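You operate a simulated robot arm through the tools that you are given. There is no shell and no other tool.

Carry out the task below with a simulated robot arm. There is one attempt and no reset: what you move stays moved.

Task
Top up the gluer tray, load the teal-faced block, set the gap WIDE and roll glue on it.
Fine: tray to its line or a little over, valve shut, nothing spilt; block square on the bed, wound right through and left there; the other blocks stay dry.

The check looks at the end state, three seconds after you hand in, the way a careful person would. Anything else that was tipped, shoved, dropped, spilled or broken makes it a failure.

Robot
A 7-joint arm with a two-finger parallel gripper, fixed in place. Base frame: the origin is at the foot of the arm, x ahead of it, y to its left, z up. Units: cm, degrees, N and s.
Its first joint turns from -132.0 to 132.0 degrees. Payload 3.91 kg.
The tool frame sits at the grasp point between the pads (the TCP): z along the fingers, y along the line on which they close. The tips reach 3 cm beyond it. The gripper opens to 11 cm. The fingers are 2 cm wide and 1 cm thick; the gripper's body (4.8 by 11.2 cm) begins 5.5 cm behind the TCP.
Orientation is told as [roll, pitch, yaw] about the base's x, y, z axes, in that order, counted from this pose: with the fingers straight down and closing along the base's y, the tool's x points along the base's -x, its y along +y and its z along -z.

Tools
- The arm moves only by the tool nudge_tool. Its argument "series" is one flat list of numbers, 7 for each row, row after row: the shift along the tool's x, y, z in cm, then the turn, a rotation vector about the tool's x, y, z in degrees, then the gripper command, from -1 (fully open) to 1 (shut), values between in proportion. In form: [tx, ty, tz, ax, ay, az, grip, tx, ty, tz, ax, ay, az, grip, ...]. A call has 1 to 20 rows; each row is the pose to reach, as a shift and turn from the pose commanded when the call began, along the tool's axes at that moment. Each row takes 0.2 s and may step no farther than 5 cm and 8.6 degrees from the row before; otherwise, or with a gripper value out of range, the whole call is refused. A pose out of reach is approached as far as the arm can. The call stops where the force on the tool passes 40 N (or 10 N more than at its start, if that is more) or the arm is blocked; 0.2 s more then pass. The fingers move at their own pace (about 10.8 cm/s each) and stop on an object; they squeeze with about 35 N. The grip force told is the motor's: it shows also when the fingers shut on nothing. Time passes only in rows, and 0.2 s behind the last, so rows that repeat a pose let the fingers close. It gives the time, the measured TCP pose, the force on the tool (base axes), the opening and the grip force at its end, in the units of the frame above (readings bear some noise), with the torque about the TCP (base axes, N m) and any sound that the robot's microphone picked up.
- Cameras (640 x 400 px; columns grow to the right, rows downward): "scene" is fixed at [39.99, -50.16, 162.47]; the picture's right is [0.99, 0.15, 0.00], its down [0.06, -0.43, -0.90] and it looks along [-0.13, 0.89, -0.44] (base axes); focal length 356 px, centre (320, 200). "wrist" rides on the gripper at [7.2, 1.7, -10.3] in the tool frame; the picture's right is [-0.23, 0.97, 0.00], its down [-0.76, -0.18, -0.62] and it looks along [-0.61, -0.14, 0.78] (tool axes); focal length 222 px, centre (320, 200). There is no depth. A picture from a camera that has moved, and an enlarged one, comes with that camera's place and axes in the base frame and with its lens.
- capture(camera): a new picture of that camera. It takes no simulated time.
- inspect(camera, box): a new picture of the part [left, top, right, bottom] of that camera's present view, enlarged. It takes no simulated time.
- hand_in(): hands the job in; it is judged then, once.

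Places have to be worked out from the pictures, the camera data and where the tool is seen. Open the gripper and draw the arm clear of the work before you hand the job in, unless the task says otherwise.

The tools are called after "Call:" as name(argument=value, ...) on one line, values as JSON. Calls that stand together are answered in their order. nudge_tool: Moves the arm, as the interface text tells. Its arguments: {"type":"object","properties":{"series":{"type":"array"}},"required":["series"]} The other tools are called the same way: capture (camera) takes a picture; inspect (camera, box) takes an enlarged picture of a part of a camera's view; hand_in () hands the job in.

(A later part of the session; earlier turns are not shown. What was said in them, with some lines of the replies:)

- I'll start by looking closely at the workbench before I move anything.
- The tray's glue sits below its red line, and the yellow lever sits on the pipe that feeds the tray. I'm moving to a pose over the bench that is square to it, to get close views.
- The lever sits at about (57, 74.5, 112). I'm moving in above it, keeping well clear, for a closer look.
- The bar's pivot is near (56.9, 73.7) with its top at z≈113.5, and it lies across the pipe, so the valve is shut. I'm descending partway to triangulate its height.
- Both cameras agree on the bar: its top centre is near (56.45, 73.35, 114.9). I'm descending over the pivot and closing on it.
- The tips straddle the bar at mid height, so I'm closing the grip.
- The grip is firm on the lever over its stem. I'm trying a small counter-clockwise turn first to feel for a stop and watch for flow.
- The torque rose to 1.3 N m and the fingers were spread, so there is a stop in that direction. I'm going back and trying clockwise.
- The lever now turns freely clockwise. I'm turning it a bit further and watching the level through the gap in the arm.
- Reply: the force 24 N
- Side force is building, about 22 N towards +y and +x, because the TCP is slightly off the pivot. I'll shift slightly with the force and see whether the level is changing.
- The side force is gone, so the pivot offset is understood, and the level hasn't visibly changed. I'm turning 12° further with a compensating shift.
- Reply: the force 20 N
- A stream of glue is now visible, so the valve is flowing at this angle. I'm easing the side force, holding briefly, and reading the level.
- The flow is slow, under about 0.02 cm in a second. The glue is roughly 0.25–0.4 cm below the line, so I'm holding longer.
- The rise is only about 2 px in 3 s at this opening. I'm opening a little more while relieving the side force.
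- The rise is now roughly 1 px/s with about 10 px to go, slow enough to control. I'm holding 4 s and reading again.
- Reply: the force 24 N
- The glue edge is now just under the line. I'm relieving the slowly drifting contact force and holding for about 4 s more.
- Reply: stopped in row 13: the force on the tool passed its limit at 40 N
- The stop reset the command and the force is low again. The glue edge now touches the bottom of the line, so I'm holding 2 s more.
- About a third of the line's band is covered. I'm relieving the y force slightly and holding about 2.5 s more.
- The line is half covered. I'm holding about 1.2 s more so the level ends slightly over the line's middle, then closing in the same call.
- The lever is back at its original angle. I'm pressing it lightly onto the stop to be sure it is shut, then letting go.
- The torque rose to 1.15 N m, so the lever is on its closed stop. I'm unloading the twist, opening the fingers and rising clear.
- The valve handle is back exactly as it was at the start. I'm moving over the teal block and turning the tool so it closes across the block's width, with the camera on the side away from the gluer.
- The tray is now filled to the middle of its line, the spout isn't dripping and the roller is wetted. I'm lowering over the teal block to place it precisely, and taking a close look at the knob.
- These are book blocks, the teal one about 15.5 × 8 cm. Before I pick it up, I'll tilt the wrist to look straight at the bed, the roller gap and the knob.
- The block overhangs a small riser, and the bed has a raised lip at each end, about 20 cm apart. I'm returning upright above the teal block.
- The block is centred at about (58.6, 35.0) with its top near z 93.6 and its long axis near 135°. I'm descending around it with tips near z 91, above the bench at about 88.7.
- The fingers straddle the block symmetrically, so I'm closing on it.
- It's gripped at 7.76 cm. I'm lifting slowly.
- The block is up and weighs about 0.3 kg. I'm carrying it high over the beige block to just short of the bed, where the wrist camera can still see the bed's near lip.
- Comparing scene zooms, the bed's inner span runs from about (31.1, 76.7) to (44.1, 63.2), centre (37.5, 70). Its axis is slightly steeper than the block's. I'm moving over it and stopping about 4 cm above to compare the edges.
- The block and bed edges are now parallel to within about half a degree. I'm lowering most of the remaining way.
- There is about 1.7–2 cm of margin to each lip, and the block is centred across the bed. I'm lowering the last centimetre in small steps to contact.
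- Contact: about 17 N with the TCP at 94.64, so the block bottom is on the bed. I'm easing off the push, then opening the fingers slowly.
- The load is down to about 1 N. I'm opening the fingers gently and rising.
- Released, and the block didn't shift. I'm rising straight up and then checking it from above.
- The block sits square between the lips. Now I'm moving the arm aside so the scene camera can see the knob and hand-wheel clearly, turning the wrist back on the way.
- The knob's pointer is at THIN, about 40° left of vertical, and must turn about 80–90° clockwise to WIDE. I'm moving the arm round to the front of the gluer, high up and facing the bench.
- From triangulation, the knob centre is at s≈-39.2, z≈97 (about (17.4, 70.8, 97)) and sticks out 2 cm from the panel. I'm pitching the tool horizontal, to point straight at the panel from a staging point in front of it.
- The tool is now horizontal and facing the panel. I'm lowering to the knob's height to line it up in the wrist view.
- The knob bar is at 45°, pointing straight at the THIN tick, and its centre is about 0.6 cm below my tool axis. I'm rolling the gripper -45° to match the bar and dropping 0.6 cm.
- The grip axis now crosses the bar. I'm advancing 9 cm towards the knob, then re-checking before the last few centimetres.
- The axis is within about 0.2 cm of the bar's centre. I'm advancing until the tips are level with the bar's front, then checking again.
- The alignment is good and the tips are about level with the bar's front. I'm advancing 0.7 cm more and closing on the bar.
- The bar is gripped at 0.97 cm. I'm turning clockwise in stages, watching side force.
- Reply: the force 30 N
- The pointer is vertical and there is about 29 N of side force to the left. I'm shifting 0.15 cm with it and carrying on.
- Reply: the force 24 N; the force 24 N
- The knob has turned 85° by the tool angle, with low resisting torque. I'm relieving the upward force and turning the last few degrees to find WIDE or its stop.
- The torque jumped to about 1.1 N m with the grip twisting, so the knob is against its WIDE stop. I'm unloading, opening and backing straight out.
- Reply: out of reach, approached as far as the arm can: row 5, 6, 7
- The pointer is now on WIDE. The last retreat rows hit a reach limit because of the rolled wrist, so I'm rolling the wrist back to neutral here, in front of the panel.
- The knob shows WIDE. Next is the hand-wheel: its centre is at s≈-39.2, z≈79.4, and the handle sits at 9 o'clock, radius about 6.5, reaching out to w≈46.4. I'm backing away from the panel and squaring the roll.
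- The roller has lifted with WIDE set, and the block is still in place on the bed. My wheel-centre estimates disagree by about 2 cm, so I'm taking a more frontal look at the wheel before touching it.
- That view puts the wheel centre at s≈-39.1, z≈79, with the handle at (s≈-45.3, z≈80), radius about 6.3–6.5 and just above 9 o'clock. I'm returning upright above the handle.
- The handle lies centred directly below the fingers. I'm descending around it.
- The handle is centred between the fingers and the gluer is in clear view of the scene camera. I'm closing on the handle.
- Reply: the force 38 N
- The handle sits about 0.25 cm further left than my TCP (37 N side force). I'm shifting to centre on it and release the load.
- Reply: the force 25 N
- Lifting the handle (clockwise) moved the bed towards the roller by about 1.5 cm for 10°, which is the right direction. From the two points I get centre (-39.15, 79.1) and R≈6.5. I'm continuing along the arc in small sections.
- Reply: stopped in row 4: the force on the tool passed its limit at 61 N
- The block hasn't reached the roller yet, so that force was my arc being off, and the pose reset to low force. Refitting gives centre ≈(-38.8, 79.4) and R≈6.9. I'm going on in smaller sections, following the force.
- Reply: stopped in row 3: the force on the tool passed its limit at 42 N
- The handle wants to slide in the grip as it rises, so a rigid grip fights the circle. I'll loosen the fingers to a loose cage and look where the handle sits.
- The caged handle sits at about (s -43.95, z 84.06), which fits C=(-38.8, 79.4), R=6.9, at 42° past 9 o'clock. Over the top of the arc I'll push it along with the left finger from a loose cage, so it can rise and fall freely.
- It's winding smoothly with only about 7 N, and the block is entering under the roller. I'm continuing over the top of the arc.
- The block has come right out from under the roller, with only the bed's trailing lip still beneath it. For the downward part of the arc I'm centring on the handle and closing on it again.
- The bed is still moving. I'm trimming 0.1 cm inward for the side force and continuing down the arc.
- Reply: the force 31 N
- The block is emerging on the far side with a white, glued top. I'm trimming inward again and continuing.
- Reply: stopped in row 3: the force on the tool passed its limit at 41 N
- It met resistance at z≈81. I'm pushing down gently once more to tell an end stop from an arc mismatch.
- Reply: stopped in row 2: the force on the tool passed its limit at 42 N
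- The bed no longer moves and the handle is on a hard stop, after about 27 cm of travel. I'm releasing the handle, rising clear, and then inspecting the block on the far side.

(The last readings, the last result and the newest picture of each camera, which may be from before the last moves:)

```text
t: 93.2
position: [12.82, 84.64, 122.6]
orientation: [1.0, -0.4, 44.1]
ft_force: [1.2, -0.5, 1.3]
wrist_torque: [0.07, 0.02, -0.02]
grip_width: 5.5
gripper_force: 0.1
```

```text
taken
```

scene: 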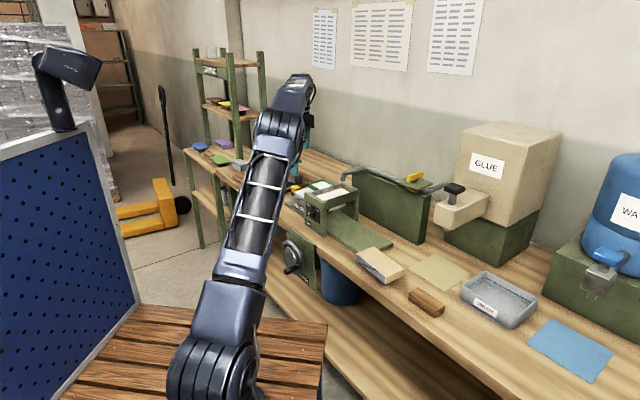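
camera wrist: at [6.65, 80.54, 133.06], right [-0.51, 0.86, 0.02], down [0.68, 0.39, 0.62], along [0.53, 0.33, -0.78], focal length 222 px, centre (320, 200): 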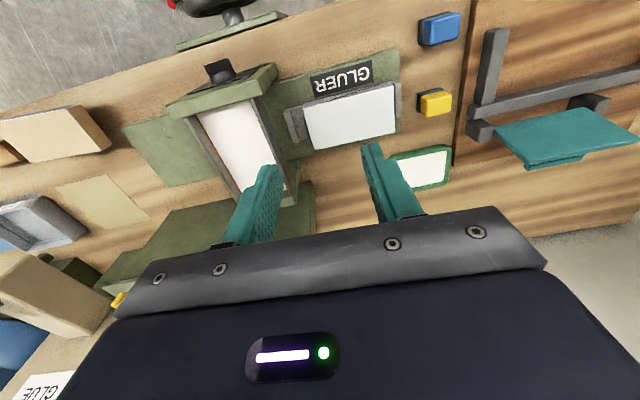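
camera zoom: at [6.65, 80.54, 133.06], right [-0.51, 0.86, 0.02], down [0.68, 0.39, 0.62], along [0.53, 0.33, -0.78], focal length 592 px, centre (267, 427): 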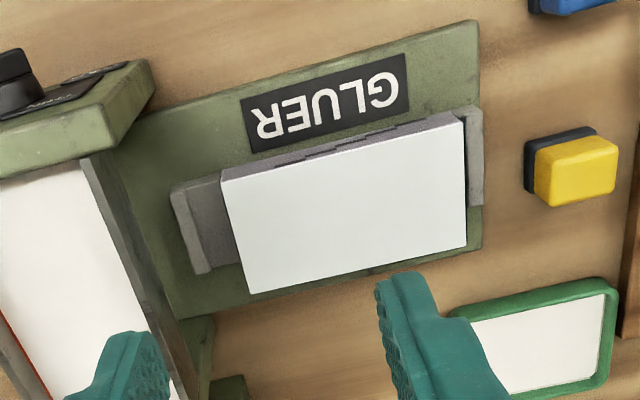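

The block is fully coated, still on the bed and clear of the roller, with nothing disturbed around it. I'm swinging the arm away to check squareness, tray level and the surroundings with the scene camera.

Call:
nudge_tool(series=[0, -4.8, 0, 0, 0, 0, 0, 0, -9.6, 0, 0, 0, 0, 0, 0, -14.4, 0, 0, 0, 0, 0, 0, -19.2, 0, 0, 0, 0, 0, 0, -24, 0, 0, 0, 0, 0, 0, -28.8, 0, 0, 0, 0, 0, 0, -33.6, 0, 0, 0, 0, 0, 0, -38.4, 0, 0, 0, 0, 0, 0, -43.2, 0, 0, 0, 0, 0, 0, -48, 0, 0, 0, 0, 0, 0, -52.8, 0, 0, 0, 0, 0, 0, -57.6, 0, 0, 0, 0, 0, 0, -62.4, 0, 0, 0, 0, 0, 0.6, -67, 0, 0, 0, 0, 0])

Call:
capture(camera="scene")

Call:
inspect(camera="scene", box=[270, 170, 366, 230])

Call:
inspect(camera="scene", box=[334, 180, 358, 195])

Call:
inspect(camera="scene", box=[284, 180, 332, 210])

```text
t: 96.2
position: [58.92, 36.14, 121.36]
orientation: [1.0, -0.3, 44.2]
ft_force: [-0.5, 0.1, 0.5]
wrist_torque: [-0.01, 0.0, 0.01]
grip_width: 5.51
gripper_force: 0.1
```

```text
taken
```

scene: 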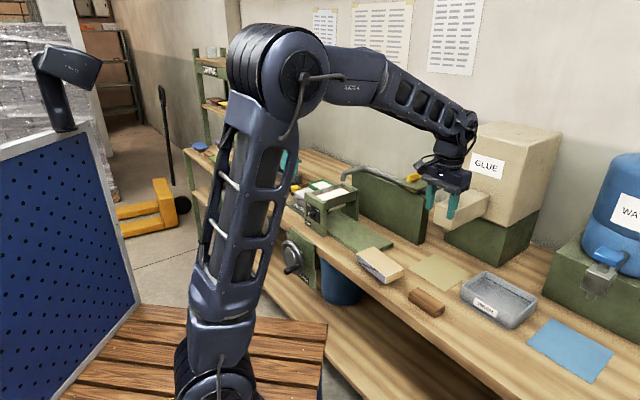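

```text
6.67 times, centred on (318, 200) of scene
camera zoom: at [39.99, -50.16, 162.47], right [0.99, 0.15, 0.0], down [0.06, -0.43, -0.9], along [-0.13, 0.89, -0.44], focal length 2374 px, centre (333, 200)
```

zoom: 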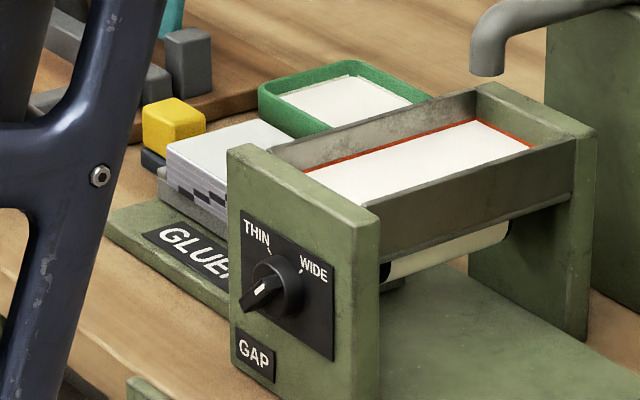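

```text
16.00 times, centred on (346, 188) of scene
camera zoom: at [39.99, -50.16, 162.47], right [0.99, 0.15, 0.0], down [0.06, -0.43, -0.9], along [-0.13, 0.89, -0.44], focal length 5697 px, centre (-96, 400)
```

zoom: 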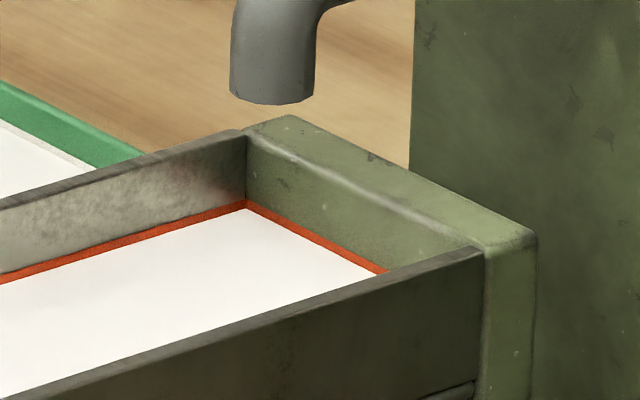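

```text
13.33 times, centred on (308, 195) of scene
camera zoom: at [39.99, -50.16, 162.47], right [0.99, 0.15, 0.0], down [0.06, -0.43, -0.9], along [-0.13, 0.89, -0.44], focal length 4748 px, centre (480, 267)
```

zoom: 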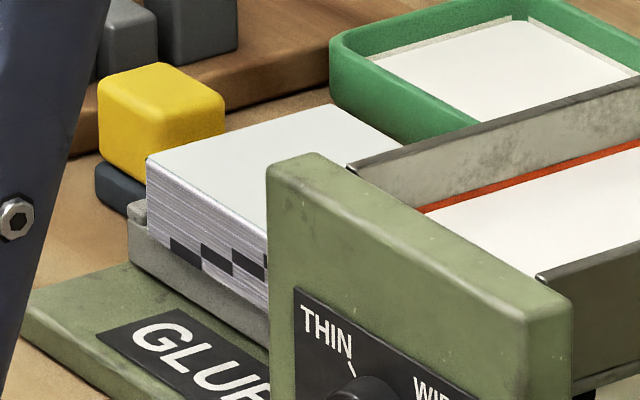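

Rolling used some glue, and the level has dropped to the bottom edge of the line. I'll top up a little more, so I'm going back above the valve lever and levelling the tool on the way.

Call:
nudge_tool(series=[-3, 3.55, -0.6, 0.12, 0.04, 0.12, -0.5, -6, 7.1, -1.2, 0.25, 0.08, 0.25, -0.5, -9, 10.65, -1.8, 0.37, 0.11, 0.37, -0.5, -12, 14.2, -2.4, 0.5, 0.15, 0.5, -0.5, -15, 17.75, -3, 0.62, 0.19, 0.62, -0.5, -18, 21.3, -3.6, 0.75, 0.23, 0.75, -0.5, -21, 24.9, -4.2, 0.87, 0.26, 0.87, -0.5, -24.1, 28.4, -4.8, 1, 0.3, 1, -0.5])

Call:
capture(camera="wrist")

Call:
inspect(camera="scene", box=[380, 140, 460, 190])

```text
t: 98.0
position: [56.67, 73.02, 126.76]
orientation: [0.1, -0.1, 43.0]
ft_force: [0.5, -1.0, 1.8]
wrist_torque: [0.09, 0.05, 0.02]
grip_width: 8.27
gripper_force: 0.0
```

```text
taken
camera wrist: at [50.26, 69.33, 137.24], right [-0.5, 0.87, 0.0], down [0.68, 0.39, 0.62], along [0.54, 0.31, -0.78], focal length 222 px, centre (320, 200)
```

wrist: 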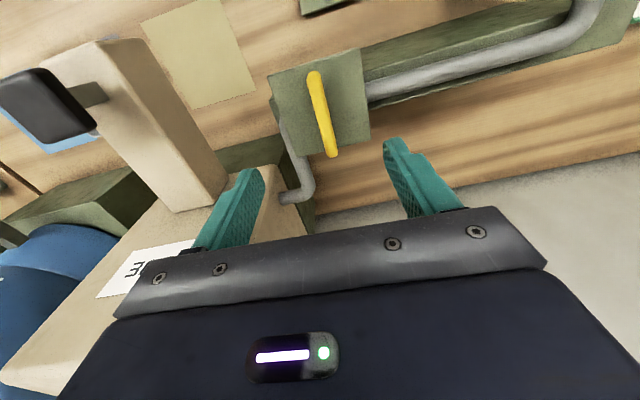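

```text
8.00 times, centred on (420, 165) of scene
camera zoom: at [39.99, -50.16, 162.47], right [0.99, 0.15, 0.0], down [0.06, -0.43, -0.9], along [-0.13, 0.89, -0.44], focal length 2849 px, centre (-480, 480)
```

zoom: 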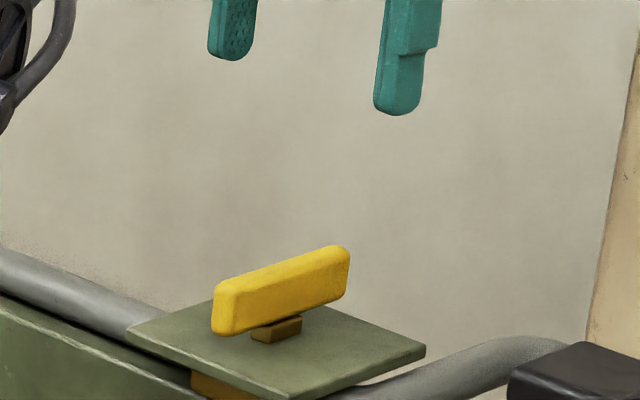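

Call:
nudge_tool(series=[-0.03, 0.2, 4, 0, 0, 0, -0.5, -0.07, 0.4, 8, 0, 0, 0, -0.5, -0.07, 0.4, 9.5, 0, 0, 0, -0.5, -0.07, 0.4, 10.5, 0, 0, 0, -0.5, -0.07, 0.4, 10.5, 0, 0, 0, 0.3, -0.07, 0.4, 10.5, 0, 0, 0, 0.8, -0.07, 0.4, 10.5, 0, 0, 0, 1, -0.07, 0.4, 10.5, 0, 0, 0, 1])

Call:
inspect(camera="scene", box=[380, 140, 460, 190])

Call:
inspect(camera="scene", box=[336, 182, 360, 197])

```text
t: 99.8
position: [56.44, 73.47, 116.1]
orientation: [-0.1, 0.1, 43.1]
ft_force: [8.2, -13.7, -2.4]
wrist_torque: [-0.4, 0.15, -0.04]
grip_width: 1.29
gripper_force: 45.4
```

```text
8.00 times, centred on (420, 165) of scene
camera zoom: at [39.99, -50.16, 162.47], right [0.99, 0.15, 0.0], down [0.06, -0.43, -0.9], along [-0.13, 0.89, -0.44], focal length 2849 px, centre (-480, 480)
```

zoom: 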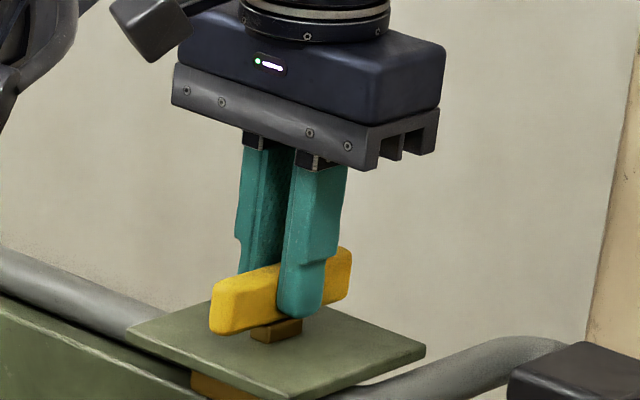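

```text
16.00 times, centred on (348, 190) of scene
camera zoom: at [39.99, -50.16, 162.47], right [0.99, 0.15, 0.0], down [0.06, -0.43, -0.9], along [-0.13, 0.89, -0.44], focal length 5697 px, centre (-128, 368)
```

zoom: 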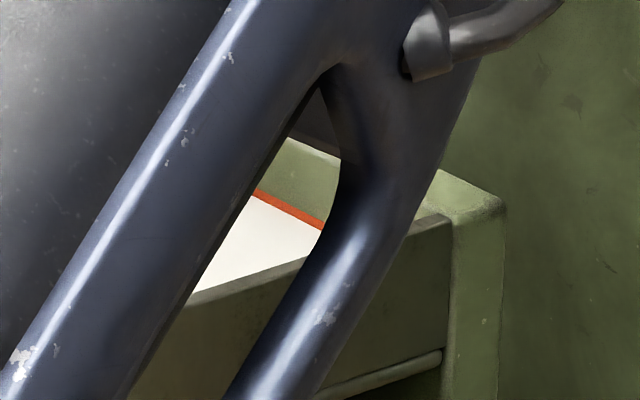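

Gripped again, and the lever is slightly to the right. I'm opening it by 42° in one sweep with the known compensation.

Call:
nudge_tool(series=[-0.04, -0.08, 0, 0, 0, 7, 1, -0.09, -0.05, 0, 0, 0, 14, 1, -0.12, -0.03, 0, 0, 0, 20, 1, -0.1, 0, 0, 0, 0, 27, 1, -0.08, 0.02, 0, 0, 0, 34, 1, -0.05, 0.04, 0, 0, 0, 42, 1])

Call:
inspect(camera="scene", box=[338, 187, 350, 194.5])

Call:
inspect(camera="scene", box=[380, 140, 460, 190])

```text
t: 101.2
position: [56.46, 73.52, 116.19]
orientation: [0.0, 0.1, 0.9]
ft_force: [9.8, -14.3, -5.9]
wrist_torque: [-0.31, -0.18, -0.02]
grip_width: 1.28
gripper_force: 44.8
```

```text
16.00 times, centred on (344, 191) of scene
camera zoom: at [39.99, -50.16, 162.47], right [0.99, 0.15, 0.0], down [0.06, -0.43, -0.9], along [-0.13, 0.89, -0.44], focal length 5697 px, centre (-64, 348)
```

zoom: 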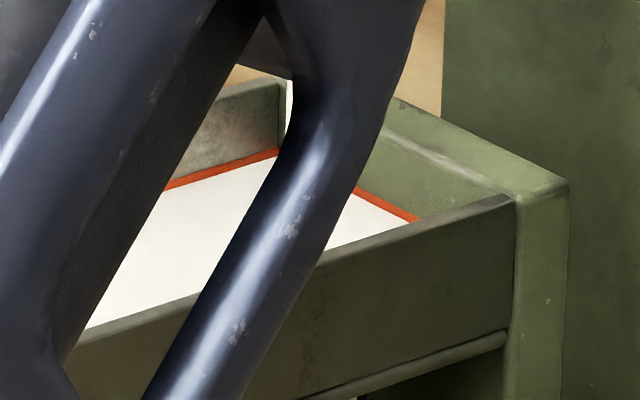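

```text
8.00 times, centred on (420, 165) of scene
camera zoom: at [39.99, -50.16, 162.47], right [0.99, 0.15, 0.0], down [0.06, -0.43, -0.9], along [-0.13, 0.89, -0.44], focal length 2849 px, centre (-480, 480)
```

zoom: 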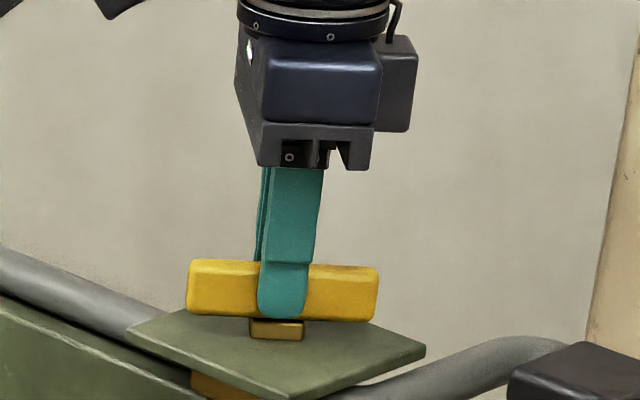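

The stream is flowing again. I'm relieving the side force and holding about 2.6 s.

Call:
nudge_tool(series=[-0.05, -0.07, 0, 0, 0, 0, 1, -0.05, -0.07, 0, 0, 0, 0, 1, -0.05, -0.07, 0, 0, 0, 0, 1, -0.05, -0.07, 0, 0, 0, 0, 1, -0.05, -0.07, 0, 0, 0, 0, 1, -0.05, -0.07, 0, 0, 0, 0, 1, -0.05, -0.07, 0, 0, 0, 0, 1, -0.05, -0.07, 0, 0, 0, 0, 1, -0.05, -0.07, 0, 0, 0, 0, 1, -0.05, -0.07, 0, 0, 0, 0, 1, -0.05, -0.07, 0, 0, 0, 0, 1, -0.05, -0.07, 0, 0, 0, 0, 1])

Call:
inspect(camera="scene", box=[338, 187, 350, 194.5])

```text
t: 103.8
position: [56.42, 73.49, 116.22]
orientation: [0.0, 0.0, 1.2]
ft_force: [12.1, 7.6, 1.6]
wrist_torque: [0.17, 0.04, -0.01]
grip_width: 1.31
gripper_force: 44.8
```

```text
16.00 times, centred on (344, 191) of scene
camera zoom: at [39.99, -50.16, 162.47], right [0.99, 0.15, 0.0], down [0.06, -0.43, -0.9], along [-0.13, 0.89, -0.44], focal length 5697 px, centre (-64, 348)
```

zoom: 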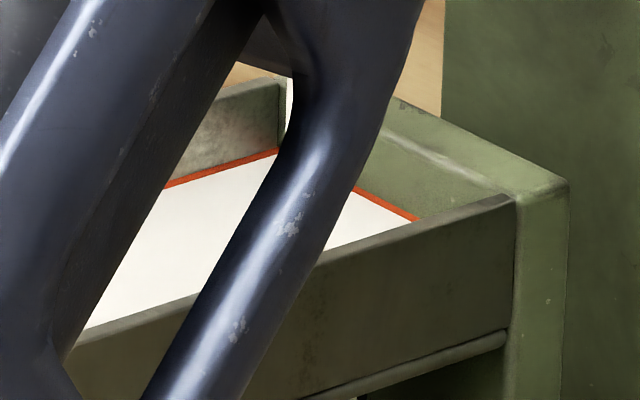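

About 6 px of the line is still showing. I'm holding about 2.6 s more.

Call:
nudge_tool(series=[-0.06, 0.03, 0, 0, 0, 0, 1, -0.06, 0.03, 0, 0, 0, 0, 1, -0.06, 0.03, 0, 0, 0, 0, 1, -0.06, 0.03, 0, 0, 0, 0, 1, -0.06, 0.03, 0, 0, 0, 0, 1, -0.06, 0.03, 0, 0, 0, 0, 1, -0.06, 0.03, 0, 0, 0, 0, 1, -0.06, 0.03, 0, 0, 0, 0, 1, -0.06, 0.03, 0, 0, 0, 0, 1, -0.06, 0.03, 0, 0, 0, 0, 1, -0.06, 0.03, 0, 0, 0, 0, 1, -0.06, 0.03, 0, 0, 0, 0, 1])

Call:
inspect(camera="scene", box=[338, 187, 350, 194.5])

```text
t: 106.4
position: [56.37, 73.49, 116.15]
orientation: [0.0, 0.0, 1.1]
ft_force: [0.5, -2.2, -1.0]
wrist_torque: [0.02, 0.53, -0.01]
grip_width: 1.3
gripper_force: 44.9
```

```text
16.00 times, centred on (344, 191) of scene
camera zoom: at [39.99, -50.16, 162.47], right [0.99, 0.15, 0.0], down [0.06, -0.43, -0.9], along [-0.13, 0.89, -0.44], focal length 5697 px, centre (-64, 348)
```

zoom: 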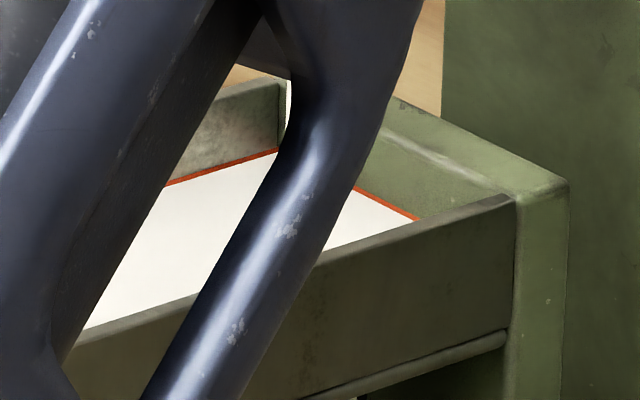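

Only about 3–4 px of the line is left. I'm holding about 0.8 s more and then closing the valve in the same call.

Call:
nudge_tool(series=[0, 0, 0, 0, 0, 0, 1, 0, 0, 0, 0, 0, 0, 1, 0, 0, 0, 0, 0, 0, 1, 0, 0, 0, 0, 0, 0, 1, -0.03, 0, 0, 0, 0, -7, 1, -0.06, 0.0, 0, 0, 0, -14, 1, -0.08, -0.02, 0, 0, 0, -21, 1, -0.09, -0.05, 0, 0, 0, -28, 1, -0.1, -0.08, 0, 0, 0, -35, 1, -0.1, -0.1, 0, 0, 0, -40, 1, -0.1, -0.11, 0, 0, 0, -43, 1])

Call:
inspect(camera="scene", box=[380, 140, 460, 190])

```text
t: 108.8
position: [56.41, 73.39, 116.11]
orientation: [0.1, 0.0, 44.1]
ft_force: [-14.1, -6.7, -4.7]
wrist_torque: [-0.94, 1.18, -0.01]
grip_width: 1.29
gripper_force: 45.2
```

```text
8.00 times, centred on (420, 165) of scene
camera zoom: at [39.99, -50.16, 162.47], right [0.99, 0.15, 0.0], down [0.06, -0.43, -0.9], along [-0.13, 0.89, -0.44], focal length 2849 px, centre (-480, 480)
```

zoom: 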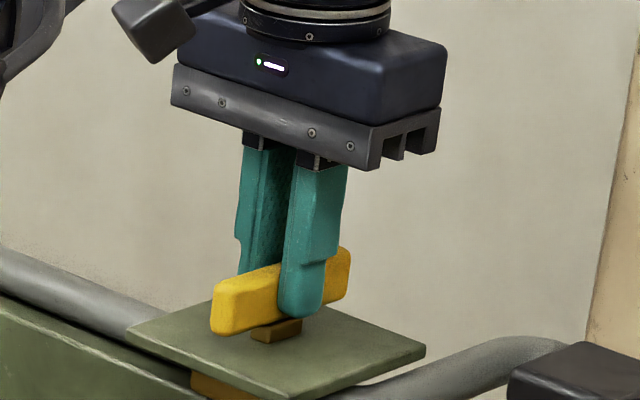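

Now I'm pressing the lever onto its closed stop again to confirm it is shut.

Call:
nudge_tool(series=[0.05, 0, 0, 0, 0, -1.5, 1, 0.07, 0, 0, 0, 0, -3, 1])

```text
t: 109.4
position: [56.48, 73.49, 116.1]
orientation: [0.1, -0.1, 47.2]
ft_force: [-5.4, 9.4, -3.1]
wrist_torque: [0.35, -0.06, -1.17]
grip_width: 1.32
gripper_force: 45.5
```

The 1.17 N m against the stop confirms the valve is shut. I'm unloading the twist, opening and rising.

Call:
nudge_tool(series=[0.07, 0, 0, 0, 0, -1, 1, 0.07, 0, 0, 0, 0, -1, 0.5, 0.07, 0, 0, 0, 0, -1, 0, 0.07, 0, 0, 0, 0, -1, -0.5, 0.07, 0, -2, 0, 0, -1, -0.5, 0.07, 0, -6, 0, 0, -1, -0.5, 0.07, 0, -10, 0, 0, -1, -0.5])

Call:
inspect(camera="scene", box=[380, 140, 460, 190])

```text
t: 111.0
position: [56.45, 73.38, 125.93]
orientation: [0.0, 0.1, 48.1]
ft_force: [0.0, -0.3, -0.5]
wrist_torque: [-0.04, 0.07, 0.01]
grip_width: 8.25
gripper_force: 0.0
```

```text
8.00 times, centred on (420, 165) of scene
camera zoom: at [39.99, -50.16, 162.47], right [0.99, 0.15, 0.0], down [0.06, -0.43, -0.9], along [-0.13, 0.89, -0.44], focal length 2849 px, centre (-480, 480)
```

zoom: 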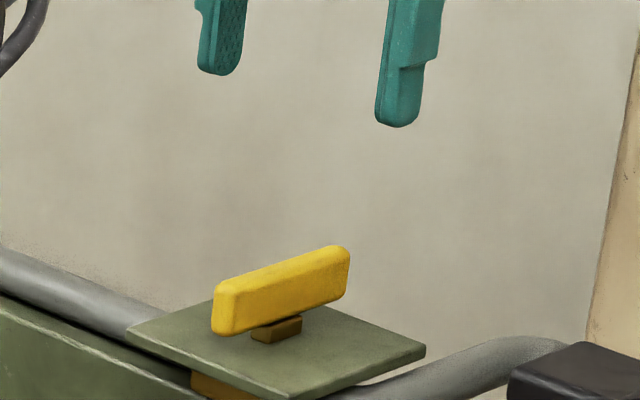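

The lever is as it was at the start. I'm drawing the arm away to the right and doing a full final inspection.

Call:
nudge_tool(series=[3.26, -3.36, 0, 0, 0, 0, -0.5, 6.5, -6.7, 0, 0, 0, 0, -0.5, 9.8, -10.1, 0, 0, 0, 0, -0.5, 13, -13.4, 0, 0, 0, 0, -0.7, 16.3, -16.8, 0, 0, 0, 0, -0.9, 19.6, -20.2, 0, 0, 0, 0, -1, 22.8, -23.5, 0, 0, 0, 0, -1, 26.1, -26.9, 0, 0, 0, 0, -1])

Call:
capture(camera="scene")

Call:
inspect(camera="scene", box=[334, 180, 358, 195])

Call:
inspect(camera="scene", box=[316, 180, 340, 195])

Call:
inspect(camera="scene", box=[270, 160, 398, 240])

Call:
inspect(camera="scene", box=[340, 225, 560, 345])

```text
t: 112.8
position: [58.94, 35.93, 126.05]
orientation: [0.0, 0.2, 48.1]
ft_force: [-0.3, 0.1, -0.2]
wrist_torque: [-0.07, 0.0, -0.02]
grip_width: 11.04
gripper_force: 0.1
```

```text
taken
```

scene: 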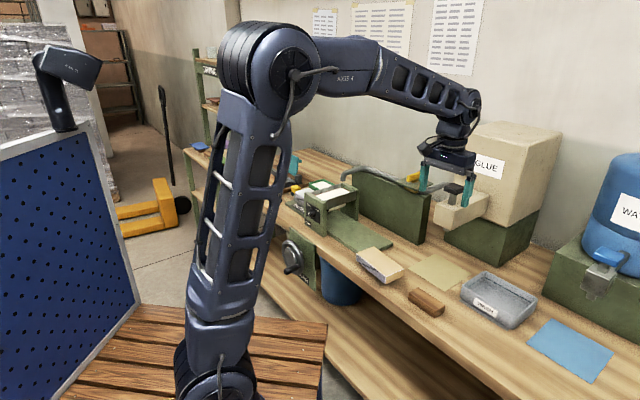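

```text
16.00 times, centred on (346, 188) of scene
camera zoom: at [39.99, -50.16, 162.47], right [0.99, 0.15, 0.0], down [0.06, -0.43, -0.9], along [-0.13, 0.89, -0.44], focal length 5697 px, centre (-96, 400)
```

zoom: 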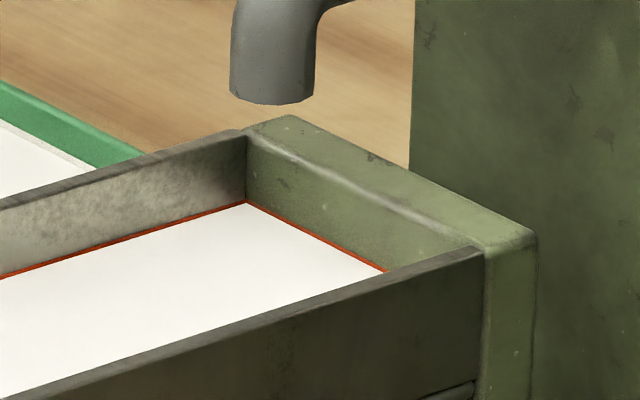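

```text
16.00 times, centred on (328, 188) of scene
camera zoom: at [39.99, -50.16, 162.47], right [0.99, 0.15, 0.0], down [0.06, -0.43, -0.9], along [-0.13, 0.89, -0.44], focal length 5697 px, centre (192, 400)
```

zoom: 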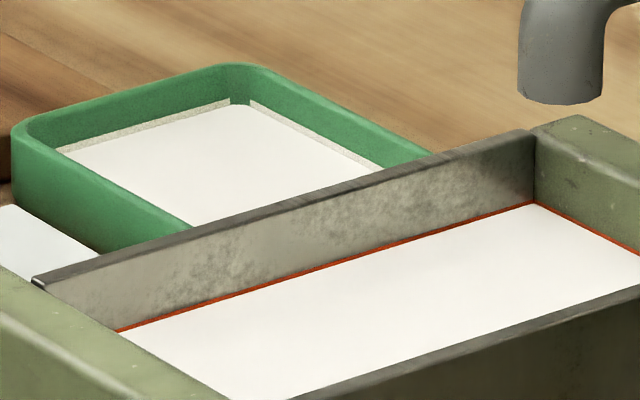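

```text
5.00 times, centred on (334, 200) of scene
camera zoom: at [39.99, -50.16, 162.47], right [0.99, 0.15, 0.0], down [0.06, -0.43, -0.9], along [-0.13, 0.89, -0.44], focal length 1780 px, centre (250, 200)
```

zoom: 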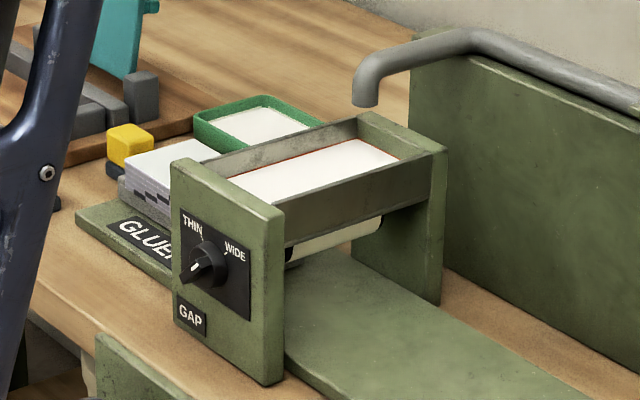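

```text
2.91 times, centred on (450, 285) of scene
camera zoom: at [39.99, -50.16, 162.47], right [0.99, 0.15, 0.0], down [0.06, -0.43, -0.9], along [-0.13, 0.89, -0.44], focal length 1036 px, centre (-58, -47)
```

zoom: 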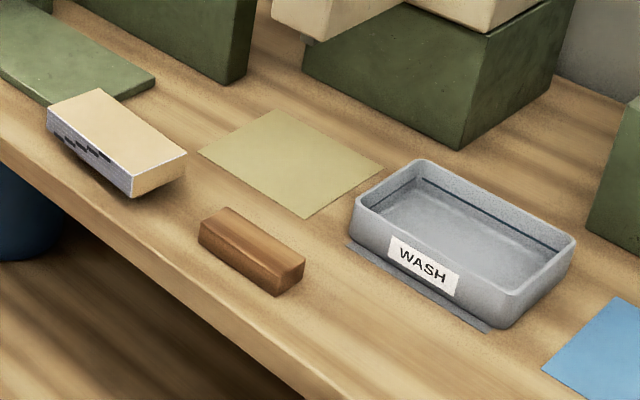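

The level now covers the line almost to its top edge, the valve is shut, the knob is on WIDE, and the beige block, riser, trays and mats are unmoved and dry. I'll do one last check that the block is square on the bed.

Call:
inspect(camera="scene", box=[288, 184, 320, 204])

Call:
inspect(camera="scene", box=[310, 200, 374, 240])

Call:
capture(camera="wrist")

```text
16.00 times, centred on (304, 194) of scene
camera zoom: at [39.99, -50.16, 162.47], right [0.99, 0.15, 0.0], down [0.06, -0.43, -0.9], along [-0.13, 0.89, -0.44], focal length 5697 px, centre (576, 296)
```

zoom: 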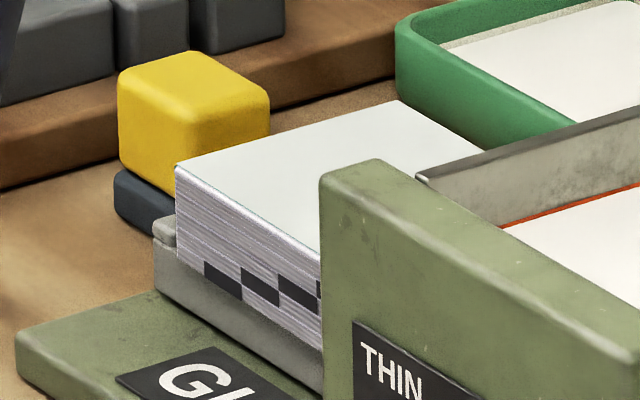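

```text
10.00 times, centred on (342, 220) of scene
camera zoom: at [39.99, -50.16, 162.47], right [0.99, 0.15, 0.0], down [0.06, -0.43, -0.9], along [-0.13, 0.89, -0.44], focal length 3561 px, centre (100, 0)
```

zoom: 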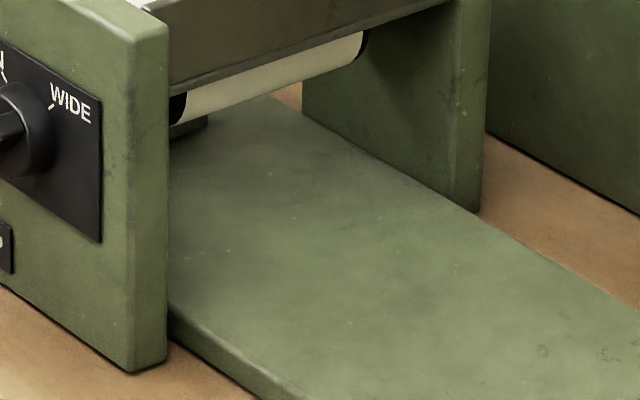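

```text
taken
camera wrist: at [53.03, 31.7, 136.45], right [-0.57, 0.82, 0.0], down [0.64, 0.45, 0.62], along [0.51, 0.36, -0.78], focal length 222 px, centre (320, 200)
```

wrist: 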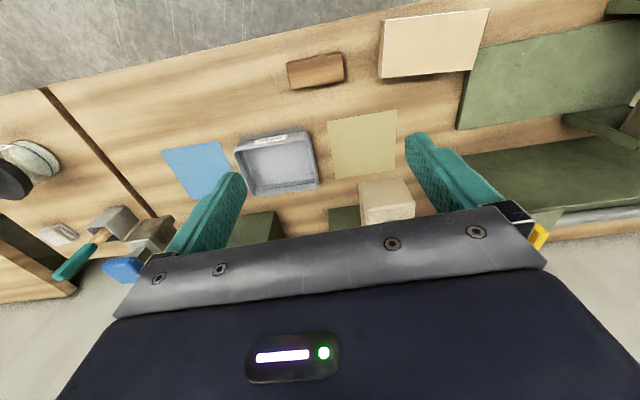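

The block's edges run parallel to the bed's, it is fully coated, and it rests clear of the roller with nothing spilt. I'm lifting the open gripper a little higher, clear of everything.

Call:
nudge_tool(series=[0, 0, -4, 0, 0, 0, -1, 0, 0, -8, 0, 0, 0, -1, 0, 0, -8, 0, 0, 0, -1, 0, 0, -8, 0, 0, 0, -1])

Call:
inspect(camera="scene", box=[270, 150, 470, 275])

```text
t: 113.8
position: [59.04, 35.96, 134.02]
orientation: [0.1, 0.0, 48.0]
ft_force: [-0.8, 0.3, -0.6]
wrist_torque: [0.0, -0.01, -0.03]
grip_width: 11.03
gripper_force: 0.1
```

```text
3.20 times, centred on (370, 212) of scene
camera zoom: at [39.99, -50.16, 162.47], right [0.99, 0.15, 0.0], down [0.06, -0.43, -0.9], along [-0.13, 0.89, -0.44], focal length 1139 px, centre (160, 160)
```

zoom: 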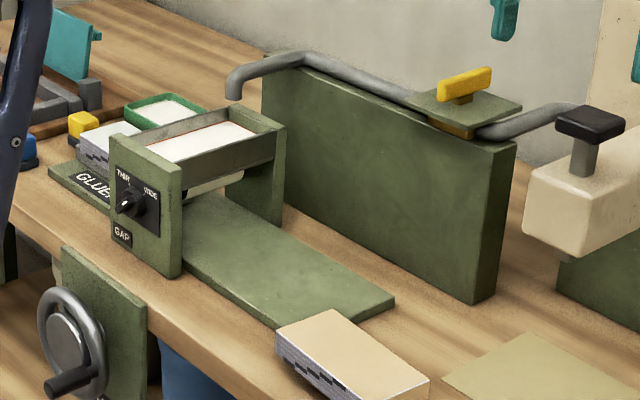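

Everything is in its final state: tray at its line, valve shut, gap on WIDE, and the teal block glued, wound through and left on the bed. The other block is dry and the arm is clear, so I'm handing in.

Call:
hand_in()

```text
The job is handed in.
```

The teal-faced block is glued and sitting on the bed past the roller, and I've handed the job in. I don't have the check's result yet.

- **Tray:** filled to its line. Rolling used some glue and dropped the level to the line's bottom edge, so I topped it up again. It now sits almost at the line's top edge.
- **Valve:** shut. I turned the yellow lever back onto its closed stop, and it looks the same as at the start. The spout isn't dripping.
- **Gap:** the knob is on WIDE, against its stop, and the roller lifted when I turned it.
- **Block:** wound through until the bed stopped moving, about 27 cm of travel, and left there. Its top is coated all over. Its edges look parallel to the bed's.
- **Surroundings:** the beige block stayed dry and unmoved, and I saw no spills. The small wooden riser that was under the teal block is still in its place on the bench.

The gripper is open and the arm is clear of the work.
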